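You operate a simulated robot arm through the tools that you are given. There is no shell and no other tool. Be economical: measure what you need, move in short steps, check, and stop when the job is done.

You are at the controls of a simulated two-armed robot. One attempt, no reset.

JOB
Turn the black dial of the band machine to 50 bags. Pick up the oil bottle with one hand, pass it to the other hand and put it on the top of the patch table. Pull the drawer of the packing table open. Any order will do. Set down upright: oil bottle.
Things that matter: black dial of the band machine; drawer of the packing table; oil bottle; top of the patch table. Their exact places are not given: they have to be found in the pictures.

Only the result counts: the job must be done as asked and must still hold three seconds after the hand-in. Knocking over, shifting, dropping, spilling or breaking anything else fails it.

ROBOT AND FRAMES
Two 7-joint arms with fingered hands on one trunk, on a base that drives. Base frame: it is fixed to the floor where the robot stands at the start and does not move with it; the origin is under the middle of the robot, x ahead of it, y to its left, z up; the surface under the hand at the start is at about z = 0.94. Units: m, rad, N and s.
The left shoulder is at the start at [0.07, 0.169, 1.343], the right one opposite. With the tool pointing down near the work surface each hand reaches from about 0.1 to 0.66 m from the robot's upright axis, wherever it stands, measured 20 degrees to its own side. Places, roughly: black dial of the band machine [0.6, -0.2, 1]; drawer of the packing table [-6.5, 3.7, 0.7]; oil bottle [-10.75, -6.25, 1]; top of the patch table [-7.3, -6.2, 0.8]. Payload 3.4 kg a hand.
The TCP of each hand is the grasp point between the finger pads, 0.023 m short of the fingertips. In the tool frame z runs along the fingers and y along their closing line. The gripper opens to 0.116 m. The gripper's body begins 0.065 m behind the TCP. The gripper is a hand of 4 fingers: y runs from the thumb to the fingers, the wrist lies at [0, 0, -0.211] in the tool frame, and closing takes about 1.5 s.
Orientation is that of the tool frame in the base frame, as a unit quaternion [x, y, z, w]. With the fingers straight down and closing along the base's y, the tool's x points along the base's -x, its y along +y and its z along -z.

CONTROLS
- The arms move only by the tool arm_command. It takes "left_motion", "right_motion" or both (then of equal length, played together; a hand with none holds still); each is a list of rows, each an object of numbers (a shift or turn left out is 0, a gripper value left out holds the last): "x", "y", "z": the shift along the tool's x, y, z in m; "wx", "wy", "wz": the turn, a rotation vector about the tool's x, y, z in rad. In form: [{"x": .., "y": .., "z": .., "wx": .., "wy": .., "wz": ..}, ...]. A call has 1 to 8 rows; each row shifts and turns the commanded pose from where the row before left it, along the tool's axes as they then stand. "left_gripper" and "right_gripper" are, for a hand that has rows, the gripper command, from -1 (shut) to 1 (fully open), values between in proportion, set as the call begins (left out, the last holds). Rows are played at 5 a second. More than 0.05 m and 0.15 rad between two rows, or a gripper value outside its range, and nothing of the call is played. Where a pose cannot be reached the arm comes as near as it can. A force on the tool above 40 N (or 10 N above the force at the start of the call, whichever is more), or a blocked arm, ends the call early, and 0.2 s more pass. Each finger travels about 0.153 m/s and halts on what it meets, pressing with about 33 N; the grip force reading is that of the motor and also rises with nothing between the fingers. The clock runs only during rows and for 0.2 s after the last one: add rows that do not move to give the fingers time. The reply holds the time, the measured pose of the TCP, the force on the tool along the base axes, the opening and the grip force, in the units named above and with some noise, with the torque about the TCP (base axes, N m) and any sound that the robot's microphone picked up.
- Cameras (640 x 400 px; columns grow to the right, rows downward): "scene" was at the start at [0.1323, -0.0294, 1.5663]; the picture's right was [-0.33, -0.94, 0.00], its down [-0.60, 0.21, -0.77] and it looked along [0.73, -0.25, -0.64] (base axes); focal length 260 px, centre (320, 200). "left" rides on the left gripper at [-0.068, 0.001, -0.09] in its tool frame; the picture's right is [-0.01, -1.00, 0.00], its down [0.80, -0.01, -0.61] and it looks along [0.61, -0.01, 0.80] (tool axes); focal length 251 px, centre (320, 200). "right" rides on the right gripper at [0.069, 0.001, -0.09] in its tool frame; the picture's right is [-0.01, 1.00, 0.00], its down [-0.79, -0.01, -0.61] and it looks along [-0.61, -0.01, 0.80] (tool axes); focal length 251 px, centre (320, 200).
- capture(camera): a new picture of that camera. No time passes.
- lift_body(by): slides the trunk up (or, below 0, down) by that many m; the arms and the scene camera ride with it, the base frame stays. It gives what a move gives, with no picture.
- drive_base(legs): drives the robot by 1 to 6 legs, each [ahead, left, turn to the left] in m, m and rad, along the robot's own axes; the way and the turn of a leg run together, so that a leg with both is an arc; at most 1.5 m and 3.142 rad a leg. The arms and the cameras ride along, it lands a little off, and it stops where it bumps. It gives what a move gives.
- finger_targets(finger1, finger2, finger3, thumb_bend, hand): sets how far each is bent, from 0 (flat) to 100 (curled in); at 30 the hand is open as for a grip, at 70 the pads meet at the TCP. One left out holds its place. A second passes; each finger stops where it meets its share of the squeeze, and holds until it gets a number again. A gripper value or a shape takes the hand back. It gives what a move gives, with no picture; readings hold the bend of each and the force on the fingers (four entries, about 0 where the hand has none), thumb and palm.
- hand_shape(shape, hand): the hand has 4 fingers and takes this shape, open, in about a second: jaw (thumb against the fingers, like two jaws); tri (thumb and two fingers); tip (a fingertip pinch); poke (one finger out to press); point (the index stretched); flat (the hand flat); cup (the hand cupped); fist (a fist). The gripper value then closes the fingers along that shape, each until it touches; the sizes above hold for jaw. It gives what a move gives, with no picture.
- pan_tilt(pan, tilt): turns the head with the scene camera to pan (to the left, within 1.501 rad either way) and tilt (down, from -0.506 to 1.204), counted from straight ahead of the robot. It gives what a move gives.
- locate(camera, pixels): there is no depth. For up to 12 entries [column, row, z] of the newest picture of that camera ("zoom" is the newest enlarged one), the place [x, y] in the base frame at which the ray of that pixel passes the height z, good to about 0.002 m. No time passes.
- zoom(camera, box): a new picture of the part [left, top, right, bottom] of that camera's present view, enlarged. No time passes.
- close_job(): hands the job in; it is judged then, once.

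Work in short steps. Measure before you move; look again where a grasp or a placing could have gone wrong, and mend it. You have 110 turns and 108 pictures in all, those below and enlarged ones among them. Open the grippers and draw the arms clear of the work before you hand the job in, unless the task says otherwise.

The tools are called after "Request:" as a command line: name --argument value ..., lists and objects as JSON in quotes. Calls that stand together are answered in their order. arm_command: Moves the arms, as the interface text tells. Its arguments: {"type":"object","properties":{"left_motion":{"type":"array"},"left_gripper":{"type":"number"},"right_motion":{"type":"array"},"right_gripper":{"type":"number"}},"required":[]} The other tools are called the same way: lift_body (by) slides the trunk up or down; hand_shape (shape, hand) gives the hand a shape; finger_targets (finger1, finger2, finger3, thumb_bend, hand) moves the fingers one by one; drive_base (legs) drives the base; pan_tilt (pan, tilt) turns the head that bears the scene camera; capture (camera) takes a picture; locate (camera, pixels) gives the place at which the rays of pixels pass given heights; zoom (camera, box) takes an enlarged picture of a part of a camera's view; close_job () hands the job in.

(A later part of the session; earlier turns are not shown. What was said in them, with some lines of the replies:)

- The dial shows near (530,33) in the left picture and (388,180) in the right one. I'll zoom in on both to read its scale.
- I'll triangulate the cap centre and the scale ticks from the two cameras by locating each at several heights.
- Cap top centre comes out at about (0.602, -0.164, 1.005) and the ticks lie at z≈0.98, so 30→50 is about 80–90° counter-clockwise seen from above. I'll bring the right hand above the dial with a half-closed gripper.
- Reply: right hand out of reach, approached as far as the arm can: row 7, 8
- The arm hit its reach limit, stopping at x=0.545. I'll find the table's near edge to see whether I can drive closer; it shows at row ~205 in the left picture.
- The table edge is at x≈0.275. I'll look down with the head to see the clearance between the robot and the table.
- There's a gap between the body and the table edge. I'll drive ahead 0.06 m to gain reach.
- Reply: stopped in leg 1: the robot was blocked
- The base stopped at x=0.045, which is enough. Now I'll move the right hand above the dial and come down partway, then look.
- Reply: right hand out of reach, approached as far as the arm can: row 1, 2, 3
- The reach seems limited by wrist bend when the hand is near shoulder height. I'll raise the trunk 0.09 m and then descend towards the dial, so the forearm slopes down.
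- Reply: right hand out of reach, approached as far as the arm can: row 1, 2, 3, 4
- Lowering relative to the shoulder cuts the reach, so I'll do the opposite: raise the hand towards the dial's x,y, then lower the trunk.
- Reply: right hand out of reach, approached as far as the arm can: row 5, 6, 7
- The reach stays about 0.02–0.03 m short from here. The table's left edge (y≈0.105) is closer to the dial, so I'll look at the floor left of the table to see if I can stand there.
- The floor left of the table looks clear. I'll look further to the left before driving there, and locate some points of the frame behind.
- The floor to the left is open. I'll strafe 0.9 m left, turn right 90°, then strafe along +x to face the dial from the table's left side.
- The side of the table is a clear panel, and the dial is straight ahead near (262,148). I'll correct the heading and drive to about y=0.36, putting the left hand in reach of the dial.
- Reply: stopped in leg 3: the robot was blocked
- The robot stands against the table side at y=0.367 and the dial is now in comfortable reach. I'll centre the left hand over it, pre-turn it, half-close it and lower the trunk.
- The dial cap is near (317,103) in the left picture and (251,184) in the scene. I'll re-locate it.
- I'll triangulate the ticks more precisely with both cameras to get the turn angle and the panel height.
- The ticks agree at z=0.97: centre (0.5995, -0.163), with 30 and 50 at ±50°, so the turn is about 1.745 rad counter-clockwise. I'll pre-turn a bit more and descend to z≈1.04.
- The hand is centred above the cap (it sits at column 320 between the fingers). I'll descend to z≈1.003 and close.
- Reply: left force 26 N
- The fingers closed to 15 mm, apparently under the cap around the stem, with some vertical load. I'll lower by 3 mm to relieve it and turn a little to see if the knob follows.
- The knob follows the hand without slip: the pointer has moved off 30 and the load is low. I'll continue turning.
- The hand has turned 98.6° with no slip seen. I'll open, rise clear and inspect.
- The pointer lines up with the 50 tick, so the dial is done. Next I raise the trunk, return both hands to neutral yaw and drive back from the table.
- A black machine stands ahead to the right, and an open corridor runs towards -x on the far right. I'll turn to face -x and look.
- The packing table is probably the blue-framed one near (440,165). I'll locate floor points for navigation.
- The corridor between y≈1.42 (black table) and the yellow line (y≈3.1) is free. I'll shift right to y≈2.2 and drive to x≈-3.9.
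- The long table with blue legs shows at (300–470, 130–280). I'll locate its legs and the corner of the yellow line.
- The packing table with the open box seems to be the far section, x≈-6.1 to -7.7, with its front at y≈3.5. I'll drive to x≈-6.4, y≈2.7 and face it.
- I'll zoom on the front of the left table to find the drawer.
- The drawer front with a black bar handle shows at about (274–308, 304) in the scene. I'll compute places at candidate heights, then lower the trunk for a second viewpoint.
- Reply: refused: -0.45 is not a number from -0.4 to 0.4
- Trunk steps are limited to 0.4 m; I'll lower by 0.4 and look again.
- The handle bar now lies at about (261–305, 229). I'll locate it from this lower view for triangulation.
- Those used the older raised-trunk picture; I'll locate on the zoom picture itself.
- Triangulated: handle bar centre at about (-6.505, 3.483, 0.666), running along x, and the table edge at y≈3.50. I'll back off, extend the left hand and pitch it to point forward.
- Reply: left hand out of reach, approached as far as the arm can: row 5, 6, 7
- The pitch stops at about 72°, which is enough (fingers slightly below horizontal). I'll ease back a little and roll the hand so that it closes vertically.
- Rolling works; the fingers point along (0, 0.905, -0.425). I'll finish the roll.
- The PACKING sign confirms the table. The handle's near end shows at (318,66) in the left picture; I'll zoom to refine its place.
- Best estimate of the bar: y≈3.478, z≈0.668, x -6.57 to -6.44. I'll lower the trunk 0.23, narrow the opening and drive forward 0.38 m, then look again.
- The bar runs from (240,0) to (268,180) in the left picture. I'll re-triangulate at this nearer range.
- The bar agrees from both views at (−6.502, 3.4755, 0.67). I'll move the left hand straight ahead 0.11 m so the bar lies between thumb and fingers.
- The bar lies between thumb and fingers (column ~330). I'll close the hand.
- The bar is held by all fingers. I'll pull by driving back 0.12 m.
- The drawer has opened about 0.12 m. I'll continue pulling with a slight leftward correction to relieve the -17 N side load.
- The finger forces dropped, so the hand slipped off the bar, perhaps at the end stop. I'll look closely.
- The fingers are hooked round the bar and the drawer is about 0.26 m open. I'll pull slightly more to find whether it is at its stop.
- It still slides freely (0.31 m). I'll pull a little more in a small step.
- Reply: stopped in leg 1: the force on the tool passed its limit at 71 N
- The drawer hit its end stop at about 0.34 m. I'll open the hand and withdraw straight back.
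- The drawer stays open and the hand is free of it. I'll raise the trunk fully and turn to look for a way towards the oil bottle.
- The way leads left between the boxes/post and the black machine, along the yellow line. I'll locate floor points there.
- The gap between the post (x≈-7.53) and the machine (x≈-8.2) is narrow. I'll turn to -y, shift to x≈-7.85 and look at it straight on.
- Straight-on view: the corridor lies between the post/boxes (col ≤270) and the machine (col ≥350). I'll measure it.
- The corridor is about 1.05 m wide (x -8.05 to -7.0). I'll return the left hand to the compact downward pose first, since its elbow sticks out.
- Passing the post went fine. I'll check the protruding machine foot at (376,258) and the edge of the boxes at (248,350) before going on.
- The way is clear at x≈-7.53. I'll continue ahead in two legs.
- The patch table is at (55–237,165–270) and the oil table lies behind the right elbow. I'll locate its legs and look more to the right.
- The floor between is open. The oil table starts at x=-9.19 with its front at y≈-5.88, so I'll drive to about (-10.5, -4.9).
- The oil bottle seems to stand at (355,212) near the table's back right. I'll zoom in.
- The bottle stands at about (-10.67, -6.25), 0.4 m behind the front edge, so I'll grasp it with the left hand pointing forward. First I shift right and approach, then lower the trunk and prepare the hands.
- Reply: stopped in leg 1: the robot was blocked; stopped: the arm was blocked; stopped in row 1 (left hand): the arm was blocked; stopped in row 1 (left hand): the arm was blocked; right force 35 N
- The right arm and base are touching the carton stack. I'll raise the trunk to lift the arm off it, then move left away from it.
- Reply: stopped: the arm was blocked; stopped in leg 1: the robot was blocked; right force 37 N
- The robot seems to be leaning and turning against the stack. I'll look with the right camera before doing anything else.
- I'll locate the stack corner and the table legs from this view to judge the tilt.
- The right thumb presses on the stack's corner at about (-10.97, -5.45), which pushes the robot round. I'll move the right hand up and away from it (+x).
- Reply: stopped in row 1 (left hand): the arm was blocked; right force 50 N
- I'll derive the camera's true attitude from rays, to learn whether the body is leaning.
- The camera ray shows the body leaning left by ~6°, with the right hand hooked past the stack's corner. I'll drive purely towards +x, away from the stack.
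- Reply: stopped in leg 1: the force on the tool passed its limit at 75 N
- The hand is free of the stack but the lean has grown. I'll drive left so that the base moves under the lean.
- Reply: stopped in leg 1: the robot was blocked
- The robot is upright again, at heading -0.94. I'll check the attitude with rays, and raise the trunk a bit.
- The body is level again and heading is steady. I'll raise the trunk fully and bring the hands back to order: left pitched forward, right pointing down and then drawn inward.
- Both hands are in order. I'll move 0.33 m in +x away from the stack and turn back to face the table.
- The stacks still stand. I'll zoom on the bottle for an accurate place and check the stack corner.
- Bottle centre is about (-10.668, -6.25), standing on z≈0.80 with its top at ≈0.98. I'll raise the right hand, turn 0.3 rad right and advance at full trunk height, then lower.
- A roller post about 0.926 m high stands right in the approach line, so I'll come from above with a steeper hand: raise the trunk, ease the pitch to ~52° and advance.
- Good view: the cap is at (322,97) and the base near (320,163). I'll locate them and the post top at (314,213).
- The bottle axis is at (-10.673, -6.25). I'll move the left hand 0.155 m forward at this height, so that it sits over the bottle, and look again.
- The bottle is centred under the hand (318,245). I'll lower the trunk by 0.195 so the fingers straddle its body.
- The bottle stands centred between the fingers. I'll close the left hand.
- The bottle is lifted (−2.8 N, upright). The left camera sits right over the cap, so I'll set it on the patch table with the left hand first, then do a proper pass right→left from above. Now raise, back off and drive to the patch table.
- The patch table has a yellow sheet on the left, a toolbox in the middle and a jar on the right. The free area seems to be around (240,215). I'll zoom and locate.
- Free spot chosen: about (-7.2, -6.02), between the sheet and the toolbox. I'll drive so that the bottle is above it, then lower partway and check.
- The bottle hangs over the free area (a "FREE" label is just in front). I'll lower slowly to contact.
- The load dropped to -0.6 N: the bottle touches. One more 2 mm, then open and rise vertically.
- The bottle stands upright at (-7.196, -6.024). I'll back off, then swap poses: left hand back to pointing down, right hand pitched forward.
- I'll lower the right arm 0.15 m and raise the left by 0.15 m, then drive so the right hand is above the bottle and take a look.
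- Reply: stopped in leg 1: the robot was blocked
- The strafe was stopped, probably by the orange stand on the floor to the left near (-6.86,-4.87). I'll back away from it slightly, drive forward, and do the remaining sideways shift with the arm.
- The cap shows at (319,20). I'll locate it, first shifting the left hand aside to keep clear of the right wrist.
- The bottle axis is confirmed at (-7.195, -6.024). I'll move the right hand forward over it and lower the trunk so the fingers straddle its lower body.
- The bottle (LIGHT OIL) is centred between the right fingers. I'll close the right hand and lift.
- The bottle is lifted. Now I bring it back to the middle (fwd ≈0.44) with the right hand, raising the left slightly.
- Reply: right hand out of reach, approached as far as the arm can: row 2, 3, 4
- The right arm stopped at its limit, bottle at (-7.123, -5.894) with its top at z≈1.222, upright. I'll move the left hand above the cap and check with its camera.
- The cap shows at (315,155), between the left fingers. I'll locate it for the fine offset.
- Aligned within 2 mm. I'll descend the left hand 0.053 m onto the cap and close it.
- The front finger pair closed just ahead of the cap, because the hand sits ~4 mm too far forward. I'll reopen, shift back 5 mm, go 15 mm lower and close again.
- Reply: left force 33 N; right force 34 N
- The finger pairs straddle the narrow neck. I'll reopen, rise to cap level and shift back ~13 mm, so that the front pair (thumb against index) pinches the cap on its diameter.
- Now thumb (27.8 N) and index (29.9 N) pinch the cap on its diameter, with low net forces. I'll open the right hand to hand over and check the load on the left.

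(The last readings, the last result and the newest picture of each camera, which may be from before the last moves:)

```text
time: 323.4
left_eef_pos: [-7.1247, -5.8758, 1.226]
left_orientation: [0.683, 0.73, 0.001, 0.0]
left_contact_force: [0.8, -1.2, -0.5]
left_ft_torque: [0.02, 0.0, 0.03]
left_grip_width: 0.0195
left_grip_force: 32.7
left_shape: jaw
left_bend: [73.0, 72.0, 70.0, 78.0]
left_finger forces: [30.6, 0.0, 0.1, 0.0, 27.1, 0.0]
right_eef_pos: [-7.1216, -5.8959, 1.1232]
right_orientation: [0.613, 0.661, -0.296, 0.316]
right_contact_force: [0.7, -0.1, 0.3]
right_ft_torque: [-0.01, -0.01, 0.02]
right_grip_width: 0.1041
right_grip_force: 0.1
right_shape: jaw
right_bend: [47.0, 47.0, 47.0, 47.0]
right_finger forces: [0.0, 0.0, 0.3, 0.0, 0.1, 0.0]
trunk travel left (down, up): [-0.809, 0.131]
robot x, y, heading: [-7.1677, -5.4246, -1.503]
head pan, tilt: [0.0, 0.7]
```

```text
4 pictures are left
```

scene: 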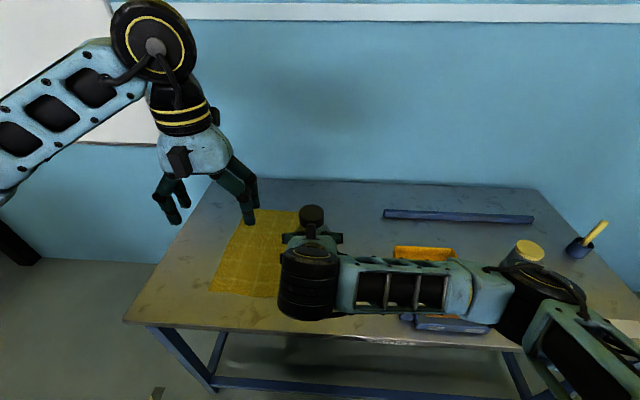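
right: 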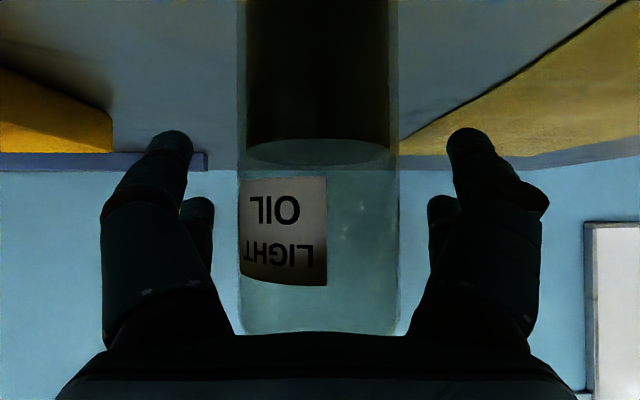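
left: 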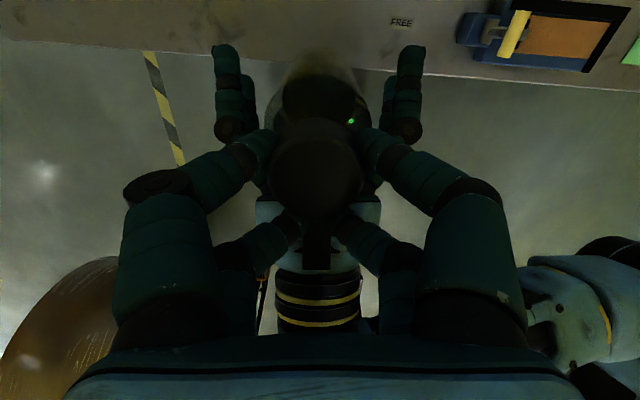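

The bottle stays held by the left hand. I'll lower the right hand a little and watch the left load.

Request:
arm_command --right_motion '[{"x": 0.0195, "z": 0.0155}, {}, {}]' --right_gripper 1

```text
time: 324.2
left_eef_pos: [-7.1254, -5.8758, 1.2253]
left_orientation: [0.684, 0.73, 0.0, 0.002]
left_contact_force: [-7.6, -15.5, -11.5]
left_ft_torque: [-0.84, 0.66, -0.22]
left_grip_width: 0.0193
left_grip_force: 32.9
left_shape: jaw
left_bend: [73.0, 71.0, 68.0, 78.0]
left_finger forces: [34.6, 0.0, 0.0, 0.1, 38.8, 0.0]
right_eef_pos: [-7.125, -5.9057, 1.1175]
right_orientation: [0.613, 0.66, -0.297, 0.317]
right_contact_force: [7.1, 16.2, 12.7]
right_ft_torque: [-0.43, 0.18, -0.06]
right_grip_width: 0.116
right_grip_force: 0.1
right_shape: jaw
right_bend: [30.0, 30.0, 30.0, 30.0]
right_finger forces: [0.1, 16.9, 3.1, 0.1, 0.0, 0.1]
right hand out of reach, approached as far as the arm can: row 1
trunk travel left (down, up): [-0.809, 0.131]
robot x, y, heading: [-7.1659, -5.4232, -1.504]
head pan, tilt: [0.0, 0.7]
```

The right arm is at an inner reach limit and moved forward instead, touching the bottle. I'll undo that move, then lift the bottle out upward with the left hand.

Request:
arm_command --right_motion '[{"x": -0.0195, "z": -0.0155}, {}, {}]'

Request:
arm_command --left_motion '[{"z": -0.02}, {"z": -0.02}, {}]'

```text
time: 324.6
left_eef_pos: [-7.1257, -5.8762, 1.2312]
left_orientation: [0.684, 0.73, -0.006, 0.0]
left_contact_force: [-3.6, -6.2, 3.0]
left_ft_torque: [-0.05, 0.31, -0.09]
left_grip_width: 0.02
left_grip_force: 33.4
left_shape: jaw
left_bend: [73.0, 71.0, 71.0, 78.0]
left_finger forces: [33.8, 0.1, 0.1, 0.0, 31.3, 0.0]
right_eef_pos: [-7.1262, -5.9044, 1.1308]
right_orientation: [0.614, 0.661, -0.298, 0.313]
right_contact_force: [3.6, 6.1, -6.0]
right_ft_torque: [-0.7, 0.03, 0.02]
right_grip_width: 0.1157
right_grip_force: 0.2
right_shape: jaw
right_bend: [30.0, 30.0, 30.0, 30.0]
right_finger forces: [0.1, 6.5, 0.6, 0.0, 0.0, 0.0]
trunk travel left (down, up): [-0.809, 0.131]
robot x, y, heading: [-7.1636, -5.425, -1.506]
head pan, tilt: [0.0, 0.7]
stopped in row 2 (left hand): the force on the tool passed its limit at 52 N (the readings are from after the stop); the commanded pose is now the measured one
```

```text
time: 325.4
left_eef_pos: [-7.1271, -5.8778, 1.2698]
left_orientation: [0.684, 0.73, -0.005, 0.0]
left_contact_force: [0.4, -7.7, -6.0]
left_ft_torque: [-0.51, -0.09, -0.08]
left_grip_width: 0.0195
left_grip_force: 33.4
left_shape: jaw
left_bend: [73.0, 71.0, 68.0, 78.0]
left_finger forces: [37.5, 0.1, 0.0, 0.0, 30.8, 0.0]
right_eef_pos: [-7.1276, -5.9063, 1.13]
right_orientation: [0.615, 0.66, -0.299, 0.312]
right_contact_force: [-0.9, 8.1, 3.7]
right_ft_torque: [-0.34, -0.12, 0.07]
right_grip_width: 0.1159
right_grip_force: 0.1
right_shape: jaw
right_bend: [30.0, 30.0, 30.0, 30.0]
right_finger forces: [0.0, 1.0, 0.1, 0.0, 0.1, 5.9]
trunk travel left (down, up): [-0.809, 0.131]
robot x, y, heading: [-7.169, -5.4253, -1.505]
head pan, tilt: [0.0, 0.7]
```

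The bottle rises with the left hand; its back rubs on the right palm. I'll move the left hand 1 cm forward and continue lifting.

Request:
arm_command --left_motion '[{"x": -0.012}, {"z": -0.02}, {"z": -0.02}, {"z": -0.02}, {"z": -0.02}, {}]'

Request:
capture --camera "scene"

```text
time: 326.8
left_eef_pos: [-7.124, -5.8875, 1.3486]
left_orientation: [0.684, 0.73, -0.005, 0.001]
left_contact_force: [-0.3, 0.3, -2.9]
left_ft_torque: [0.05, 0.03, 0.02]
left_grip_width: 0.0193
left_grip_force: 33.0
left_shape: jaw
left_bend: [73.0, 71.0, 68.0, 78.0]
left_finger forces: [32.5, 0.1, 0.0, 0.1, 29.0, 0.0]
right_eef_pos: [-7.1266, -5.906, 1.1307]
right_orientation: [0.615, 0.66, -0.299, 0.312]
right_contact_force: [-0.6, 0.3, 0.7]
right_ft_torque: [0.03, 0.01, 0.02]
right_grip_width: 0.1159
right_grip_force: 0.1
right_shape: jaw
right_bend: [30.0, 30.0, 30.0, 30.0]
right_finger forces: [0.1, 0.0, 0.0, 0.1, 0.0, 0.1]
trunk travel left (down, up): [-0.809, 0.131]
robot x, y, heading: [-7.1702, -5.427, -1.504]
head pan, tilt: [0.0, 0.7]
```

```text
3 pictures are left
```

scene: 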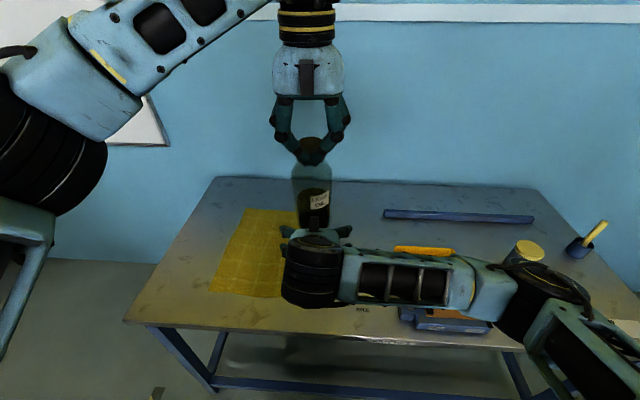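

The left hand holds the bottle alone (-2.9 N), upright. I'll lift slightly more and draw the right hand out to the right.

Request:
arm_command --left_motion '[{"z": -0.02}, {"z": -0.01}, {}]'

Request:
arm_command --right_motion '[{"y": -0.04}, {"y": -0.04}, {"y": -0.04}, {"y": -0.04}, {"y": -0.04}, {"y": -0.04}, {}]'

```text
time: 327.6
left_eef_pos: [-7.1239, -5.8881, 1.3801]
left_orientation: [0.685, 0.729, -0.005, 0.001]
left_contact_force: [0.0, -0.6, -2.7]
left_ft_torque: [0.05, -0.01, -0.03]
left_grip_width: 0.019
left_grip_force: 32.9
left_shape: jaw
left_bend: [73.0, 71.0, 68.0, 78.0]
left_finger forces: [32.4, 0.0, 0.0, 0.1, 29.3, 0.1]
right_eef_pos: [-7.1273, -5.9061, 1.1284]
right_orientation: [0.615, 0.66, -0.299, 0.312]
right_contact_force: [0.7, 1.0, 1.1]
right_ft_torque: [0.05, 0.01, -0.01]
right_grip_width: 0.1159
right_grip_force: 0.0
right_shape: jaw
right_bend: [30.0, 30.0, 30.0, 30.0]
right_finger forces: [0.1, 0.1, 0.0, 0.0, 0.0, 0.0]
trunk travel left (down, up): [-0.809, 0.131]
robot x, y, heading: [-7.1642, -5.4241, -1.499]
head pan, tilt: [0.0, 0.7]
```

```text
time: 329.2
left_eef_pos: [-7.1242, -5.8873, 1.3784]
left_orientation: [0.684, 0.729, -0.005, 0.0]
left_contact_force: [0.5, 0.1, -1.6]
left_ft_torque: [0.04, -0.04, 0.0]
left_grip_width: 0.0193
left_grip_force: 33.2
left_shape: jaw
left_bend: [73.0, 71.0, 68.0, 78.0]
left_finger forces: [32.4, 0.0, 0.0, 0.0, 29.3, 0.1]
right_eef_pos: [-7.3672, -5.9209, 1.1334]
right_orientation: [0.615, 0.66, -0.298, 0.312]
right_contact_force: [0.1, -0.7, -0.9]
right_ft_torque: [-0.03, 0.02, -0.05]
right_grip_width: 0.1158
right_grip_force: 0.1
right_shape: jaw
right_bend: [30.0, 30.0, 30.0, 30.0]
right_finger forces: [0.0, 0.0, 0.0, 0.0, 0.1, 0.0]
trunk travel left (down, up): [-0.809, 0.131]
robot x, y, heading: [-7.1677, -5.4265, -1.505]
head pan, tilt: [0.0, 0.7]
```

The right hand is clear. I'll lower the left arm and raise the right by 0.15 m each, then drive so that the bottle is above the free spot.

Request:
arm_command --left_motion '[{"z": 0.0375}, {"z": 0.0375}, {"z": 0.0375}, {"z": 0.0375}, {}]' --right_motion '[{"x": -0.0292, "z": -0.0234}, {"x": -0.0292, "z": -0.0234}, {"x": -0.0292, "z": -0.0234}, {"x": -0.0292, "z": -0.0234}, {}]'

Request:
drive_base --legs '[[0.115, -0.083, 0.0]]'

Request:
lift_body --by -0.2

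Request:
capture --camera "scene"

```text
time: 330.4
left_eef_pos: [-7.1267, -5.8876, 1.2295]
left_orientation: [0.684, 0.73, -0.005, 0.0]
left_contact_force: [0.6, 0.0, -2.6]
left_ft_torque: [0.06, 0.01, -0.03]
left_grip_width: 0.0188
left_grip_force: 33.3
left_shape: jaw
left_bend: [73.0, 71.0, 68.0, 78.0]
left_finger forces: [31.7, 0.0, 0.0, 0.0, 30.2, 0.1]
right_eef_pos: [-7.3651, -5.9221, 1.2822]
right_orientation: [0.615, 0.66, -0.298, 0.313]
right_contact_force: [1.2, 0.2, -0.3]
right_ft_torque: [0.01, -0.02, -0.04]
right_grip_width: 0.1159
right_grip_force: 0.1
right_shape: jaw
right_bend: [30.0, 30.0, 30.0, 30.0]
right_finger forces: [0.0, 0.0, 0.1, 0.0, 0.0, 0.0]
trunk travel left (down, up): [-0.809, 0.131]
robot x, y, heading: [-7.1702, -5.4229, -1.499]
head pan, tilt: [0.0, 0.7]
```

```text
time: 331.8
left_eef_pos: [-7.1983, -6.0076, 1.231]
left_orientation: [0.684, 0.73, -0.007, 0.001]
left_contact_force: [0.9, -0.5, -3.1]
left_ft_torque: [0.04, 0.03, 0.01]
left_grip_width: 0.0185
left_grip_force: 33.3
left_shape: jaw
left_bend: [73.0, 71.0, 68.0, 78.0]
left_finger forces: [31.7, 0.0, 0.1, 0.0, 30.2, 0.0]
right_eef_pos: [-7.4377, -6.0427, 1.2824]
right_orientation: [0.614, 0.659, -0.3, 0.313]
right_contact_force: [-0.1, 0.9, 0.0]
right_ft_torque: [0.03, 0.01, -0.05]
right_grip_width: 0.1158
right_grip_force: 0.1
right_shape: jaw
right_bend: [30.0, 30.0, 30.0, 30.0]
right_finger forces: [0.0, 0.0, 0.0, 0.0, 0.0, 0.0]
trunk travel left (down, up): [-0.809, 0.131]
robot x, y, heading: [-7.2415, -5.5493, -1.502]
head pan, tilt: [0.0, 0.7]
```

```text
time: 333.9
left_eef_pos: [-7.2005, -6.0103, 1.0306]
left_orientation: [0.683, 0.73, -0.005, -0.001]
left_contact_force: [-0.7, -0.5, -2.3]
left_ft_torque: [0.02, 0.03, -0.03]
left_grip_width: 0.0189
left_grip_force: 33.3
left_shape: jaw
left_bend: [73.0, 71.0, 68.0, 78.0]
left_finger forces: [31.7, 0.0, 0.0, 0.1, 30.3, 0.0]
right_eef_pos: [-7.4384, -6.0453, 1.081]
right_orientation: [0.614, 0.66, -0.298, 0.313]
right_contact_force: [-0.2, 0.2, -0.1]
right_ft_torque: [-0.05, 0.0, 0.0]
right_grip_width: 0.1161
right_grip_force: 0.1
right_shape: jaw
right_bend: [30.0, 30.0, 30.0, 30.0]
right_finger forces: [0.0, 0.0, 0.1, 0.0, 0.0, 0.0]
trunk travel left (down, up): [-0.609, 0.331]
robot x, y, heading: [-7.244, -5.5463, -1.503]
head pan, tilt: [0.0, 0.7]
```

```text
2 pictures are left
```

scene: 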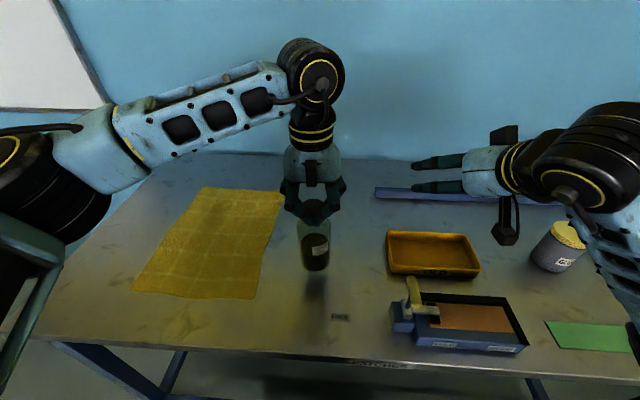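

The bottle hangs upright above bare table between the sheet and the trays. I'll lower slowly to contact.

Request:
lift_body --by -0.035

Request:
lift_body --by -0.008

Request:
lift_body --by -0.005

```text
time: 334.7
left_eef_pos: [-7.2004, -6.0091, 0.9962]
left_orientation: [0.684, 0.73, -0.005, 0.0]
left_contact_force: [-0.2, 0.5, -2.1]
left_ft_torque: [0.07, -0.01, -0.03]
left_grip_width: 0.0187
left_grip_force: 33.1
left_shape: jaw
left_bend: [73.0, 71.0, 68.0, 78.0]
left_finger forces: [31.8, 0.0, 0.0, 0.0, 30.2, 0.0]
right_eef_pos: [-7.4382, -6.0449, 1.0462]
right_orientation: [0.614, 0.66, -0.299, 0.313]
right_contact_force: [0.4, -0.1, -0.1]
right_ft_torque: [-0.03, 0.04, 0.01]
right_grip_width: 0.1157
right_grip_force: 0.0
right_shape: jaw
right_bend: [30.0, 30.0, 30.0, 30.0]
right_finger forces: [0.0, 0.0, 0.0, 0.0, 0.0, 0.0]
trunk travel left (down, up): [-0.574, 0.366]
robot x, y, heading: [-7.2442, -5.5501, -1.497]
head pan, tilt: [0.0, 0.7]
```

```text
time: 335.3
left_eef_pos: [-7.1991, -6.01, 0.9862]
left_orientation: [0.683, 0.731, -0.005, 0.001]
left_contact_force: [-0.2, -0.3, -3.5]
left_ft_torque: [0.05, 0.0, -0.04]
left_grip_width: 0.0188
left_grip_force: 33.0
left_shape: jaw
left_bend: [73.0, 71.0, 68.0, 78.0]
left_finger forces: [31.7, 0.0, 0.0, 0.1, 30.2, 0.0]
right_eef_pos: [-7.4391, -6.0454, 1.038]
right_orientation: [0.614, 0.66, -0.299, 0.313]
right_contact_force: [-0.4, -0.1, -1.0]
right_ft_torque: [0.0, 0.03, 0.02]
right_grip_width: 0.1158
right_grip_force: 0.0
right_shape: jaw
right_bend: [30.0, 30.0, 30.0, 30.0]
right_finger forces: [0.1, 0.0, 0.1, 0.0, 0.0, 0.1]
trunk travel left (down, up): [-0.566, 0.374]
robot x, y, heading: [-7.2428, -5.5465, -1.503]
head pan, tilt: [0.0, 0.7]
```

```text
time: 335.8
left_eef_pos: [-7.2008, -6.0084, 0.9833]
left_orientation: [0.683, 0.73, -0.006, 0.001]
left_contact_force: [0.8, -1.0, 14.7]
left_ft_torque: [-0.1, -0.06, -0.02]
left_grip_width: 0.0188
left_grip_force: 33.0
left_shape: jaw
left_bend: [74.0, 71.0, 69.0, 78.0]
left_finger forces: [34.2, 0.0, 0.0, 0.0, 32.5, 0.1]
right_eef_pos: [-7.439, -6.0433, 1.0329]
right_orientation: [0.614, 0.659, -0.3, 0.313]
right_contact_force: [-0.2, -0.2, -0.3]
right_ft_torque: [-0.02, 0.03, 0.01]
right_grip_width: 0.1159
right_grip_force: 0.0
right_shape: jaw
right_bend: [30.0, 30.0, 30.0, 30.0]
right_finger forces: [0.0, 0.1, 0.0, 0.0, 0.0, 0.1]
trunk travel left (down, up): [-0.561, 0.379]
robot x, y, heading: [-7.2425, -5.5455, -1.502]
head pan, tilt: [0.0, 0.7]
```

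The bottle stands (14.7 N upward). I'll relieve 2 mm, open the left hand and rise.

Request:
lift_body --by 0.002

Request:
arm_command --left_motion '[{}, {}, {}, {}, {}]' --left_gripper 0.6

Request:
lift_body --by 0.2

Request:
drive_base --legs '[[-0.3, 0.0, 0.0]]'

Request:
capture --camera "scene"

```text
time: 336.3
left_eef_pos: [-7.2003, -6.0104, 0.9851]
left_orientation: [0.683, 0.73, -0.006, 0.001]
left_contact_force: [0.1, -0.4, 6.4]
left_ft_torque: [-0.05, 0.0, 0.01]
left_grip_width: 0.0188
left_grip_force: 33.3
left_shape: jaw
left_bend: [74.0, 71.0, 68.0, 78.0]
left_finger forces: [33.3, 0.0, 0.0, 0.1, 31.8, 0.0]
right_eef_pos: [-7.4391, -6.0436, 1.0358]
right_orientation: [0.614, 0.66, -0.298, 0.314]
right_contact_force: [0.7, -0.7, 0.4]
right_ft_torque: [0.01, -0.03, 0.01]
right_grip_width: 0.116
right_grip_force: 0.1
right_shape: jaw
right_bend: [30.0, 30.0, 30.0, 30.0]
right_finger forces: [0.1, 0.0, 0.1, 0.0, 0.1, 0.0]
trunk travel left (down, up): [-0.563, 0.377]
robot x, y, heading: [-7.2431, -5.5503, -1.5]
head pan, tilt: [0.0, 0.7]
```

```text
time: 337.5
left_eef_pos: [-7.1989, -6.009, 0.9845]
left_orientation: [0.683, 0.731, -0.004, 0.001]
left_contact_force: [-0.9, 0.2, -0.2]
left_ft_torque: [0.0, 0.02, -0.03]
left_grip_width: 0.0927
left_grip_force: 0.0
left_shape: jaw
left_bend: [59.0, 59.0, 59.0, 59.0]
left_finger forces: [0.0, 0.0, 0.0, 0.0, 0.0, 0.0]
right_eef_pos: [-7.4384, -6.0441, 1.0354]
right_orientation: [0.614, 0.66, -0.298, 0.314]
right_contact_force: [-0.4, 0.5, 0.1]
right_ft_torque: [0.01, -0.01, 0.0]
right_grip_width: 0.1159
right_grip_force: 0.1
right_shape: jaw
right_bend: [30.0, 30.0, 30.0, 30.0]
right_finger forces: [0.0, 0.0, 0.0, 0.0, 0.0, 0.0]
trunk travel left (down, up): [-0.563, 0.377]
robot x, y, heading: [-7.2418, -5.549, -1.502]
head pan, tilt: [0.0, 0.7]
```

```text
time: 339.7
left_eef_pos: [-7.2009, -6.0083, 1.1863]
left_orientation: [0.683, 0.73, -0.005, 0.001]
left_contact_force: [0.5, -0.3, -0.1]
left_ft_torque: [-0.01, -0.02, 0.03]
left_grip_width: 0.0925
left_grip_force: 0.1
left_shape: jaw
left_bend: [59.0, 59.0, 59.0, 59.0]
left_finger forces: [0.0, 0.0, 0.1, 0.0, 0.0, 0.0]
right_eef_pos: [-7.4384, -6.0444, 1.2358]
right_orientation: [0.614, 0.66, -0.299, 0.313]
right_contact_force: [0.0, 0.1, -0.6]
right_ft_torque: [0.02, 0.0, 0.05]
right_grip_width: 0.116
right_grip_force: 0.0
right_shape: jaw
right_bend: [30.0, 30.0, 30.0, 30.0]
right_finger forces: [0.0, 0.1, 0.0, 0.0, 0.0, 0.1]
trunk travel left (down, up): [-0.763, 0.177]
robot x, y, heading: [-7.2453, -5.5501, -1.503]
head pan, tilt: [0.0, 0.7]
```

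```text
time: 341.8
left_eef_pos: [-7.2204, -5.7046, 1.1837]
left_orientation: [0.684, 0.73, -0.004, -0.001]
left_contact_force: [0.4, -0.1, 0.5]
left_ft_torque: [0.03, -0.03, 0.01]
left_grip_width: 0.0926
left_grip_force: 0.1
left_shape: jaw
left_bend: [59.0, 59.0, 59.0, 59.0]
left_finger forces: [0.1, 0.1, 0.0, 0.1, 0.0, 0.1]
right_eef_pos: [-7.4588, -5.7407, 1.2342]
right_orientation: [0.613, 0.661, -0.297, 0.315]
right_contact_force: [0.6, 0.0, 0.3]
right_ft_torque: [0.01, -0.01, 0.05]
right_grip_width: 0.1161
right_grip_force: 0.1
right_shape: jaw
right_bend: [30.0, 30.0, 30.0, 30.0]
right_finger forces: [0.0, 0.0, 0.0, 0.0, 0.0, 0.0]
trunk travel left (down, up): [-0.763, 0.177]
robot x, y, heading: [-7.2637, -5.2402, -1.501]
head pan, tilt: [0.0, 0.7]
```

```text
1 pictures are left
```

scene: 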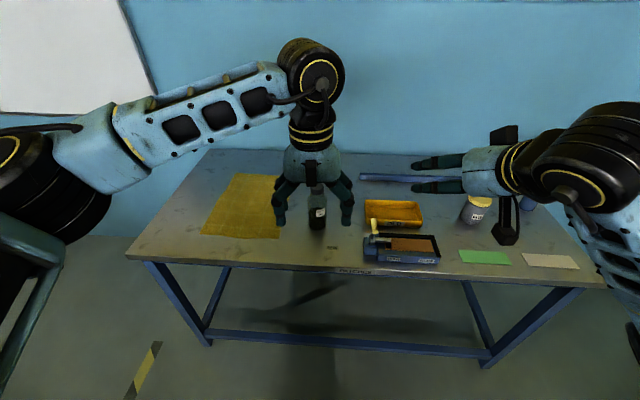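

The bottle stands upright on the patch table at about (317,215). Both hands are open and clear of the work, the dial points to 50 and the drawer is open, so I hand the job in.

Request:
close_job

```text
The job is handed in.
```

I handed the job in with all three parts done, but the robot also bumped things on the way.

- **Dial:** the pointer lines up with the 50 mark.
- **Drawer:** pulled out about 0.34 m to its end stop.
- **Oil bottle:** standing upright on the patch table. The left hand picked it up and set it on the patch table. The right hand then lifted it, passed it to the left hand in the air, and the left hand set it down.

- **Carton stack:** near the oil table, the base and right arm pressed hard against the stack and the robot leaned over before I got it clear. The stack was still standing afterwards, but I could not confirm that it hadn't shifted.
- **Other contacts:** the base also touched the band machine table twice. Near the patch table it was stopped by something to its left, probably the orange stand on the floor, which still looked upright later.
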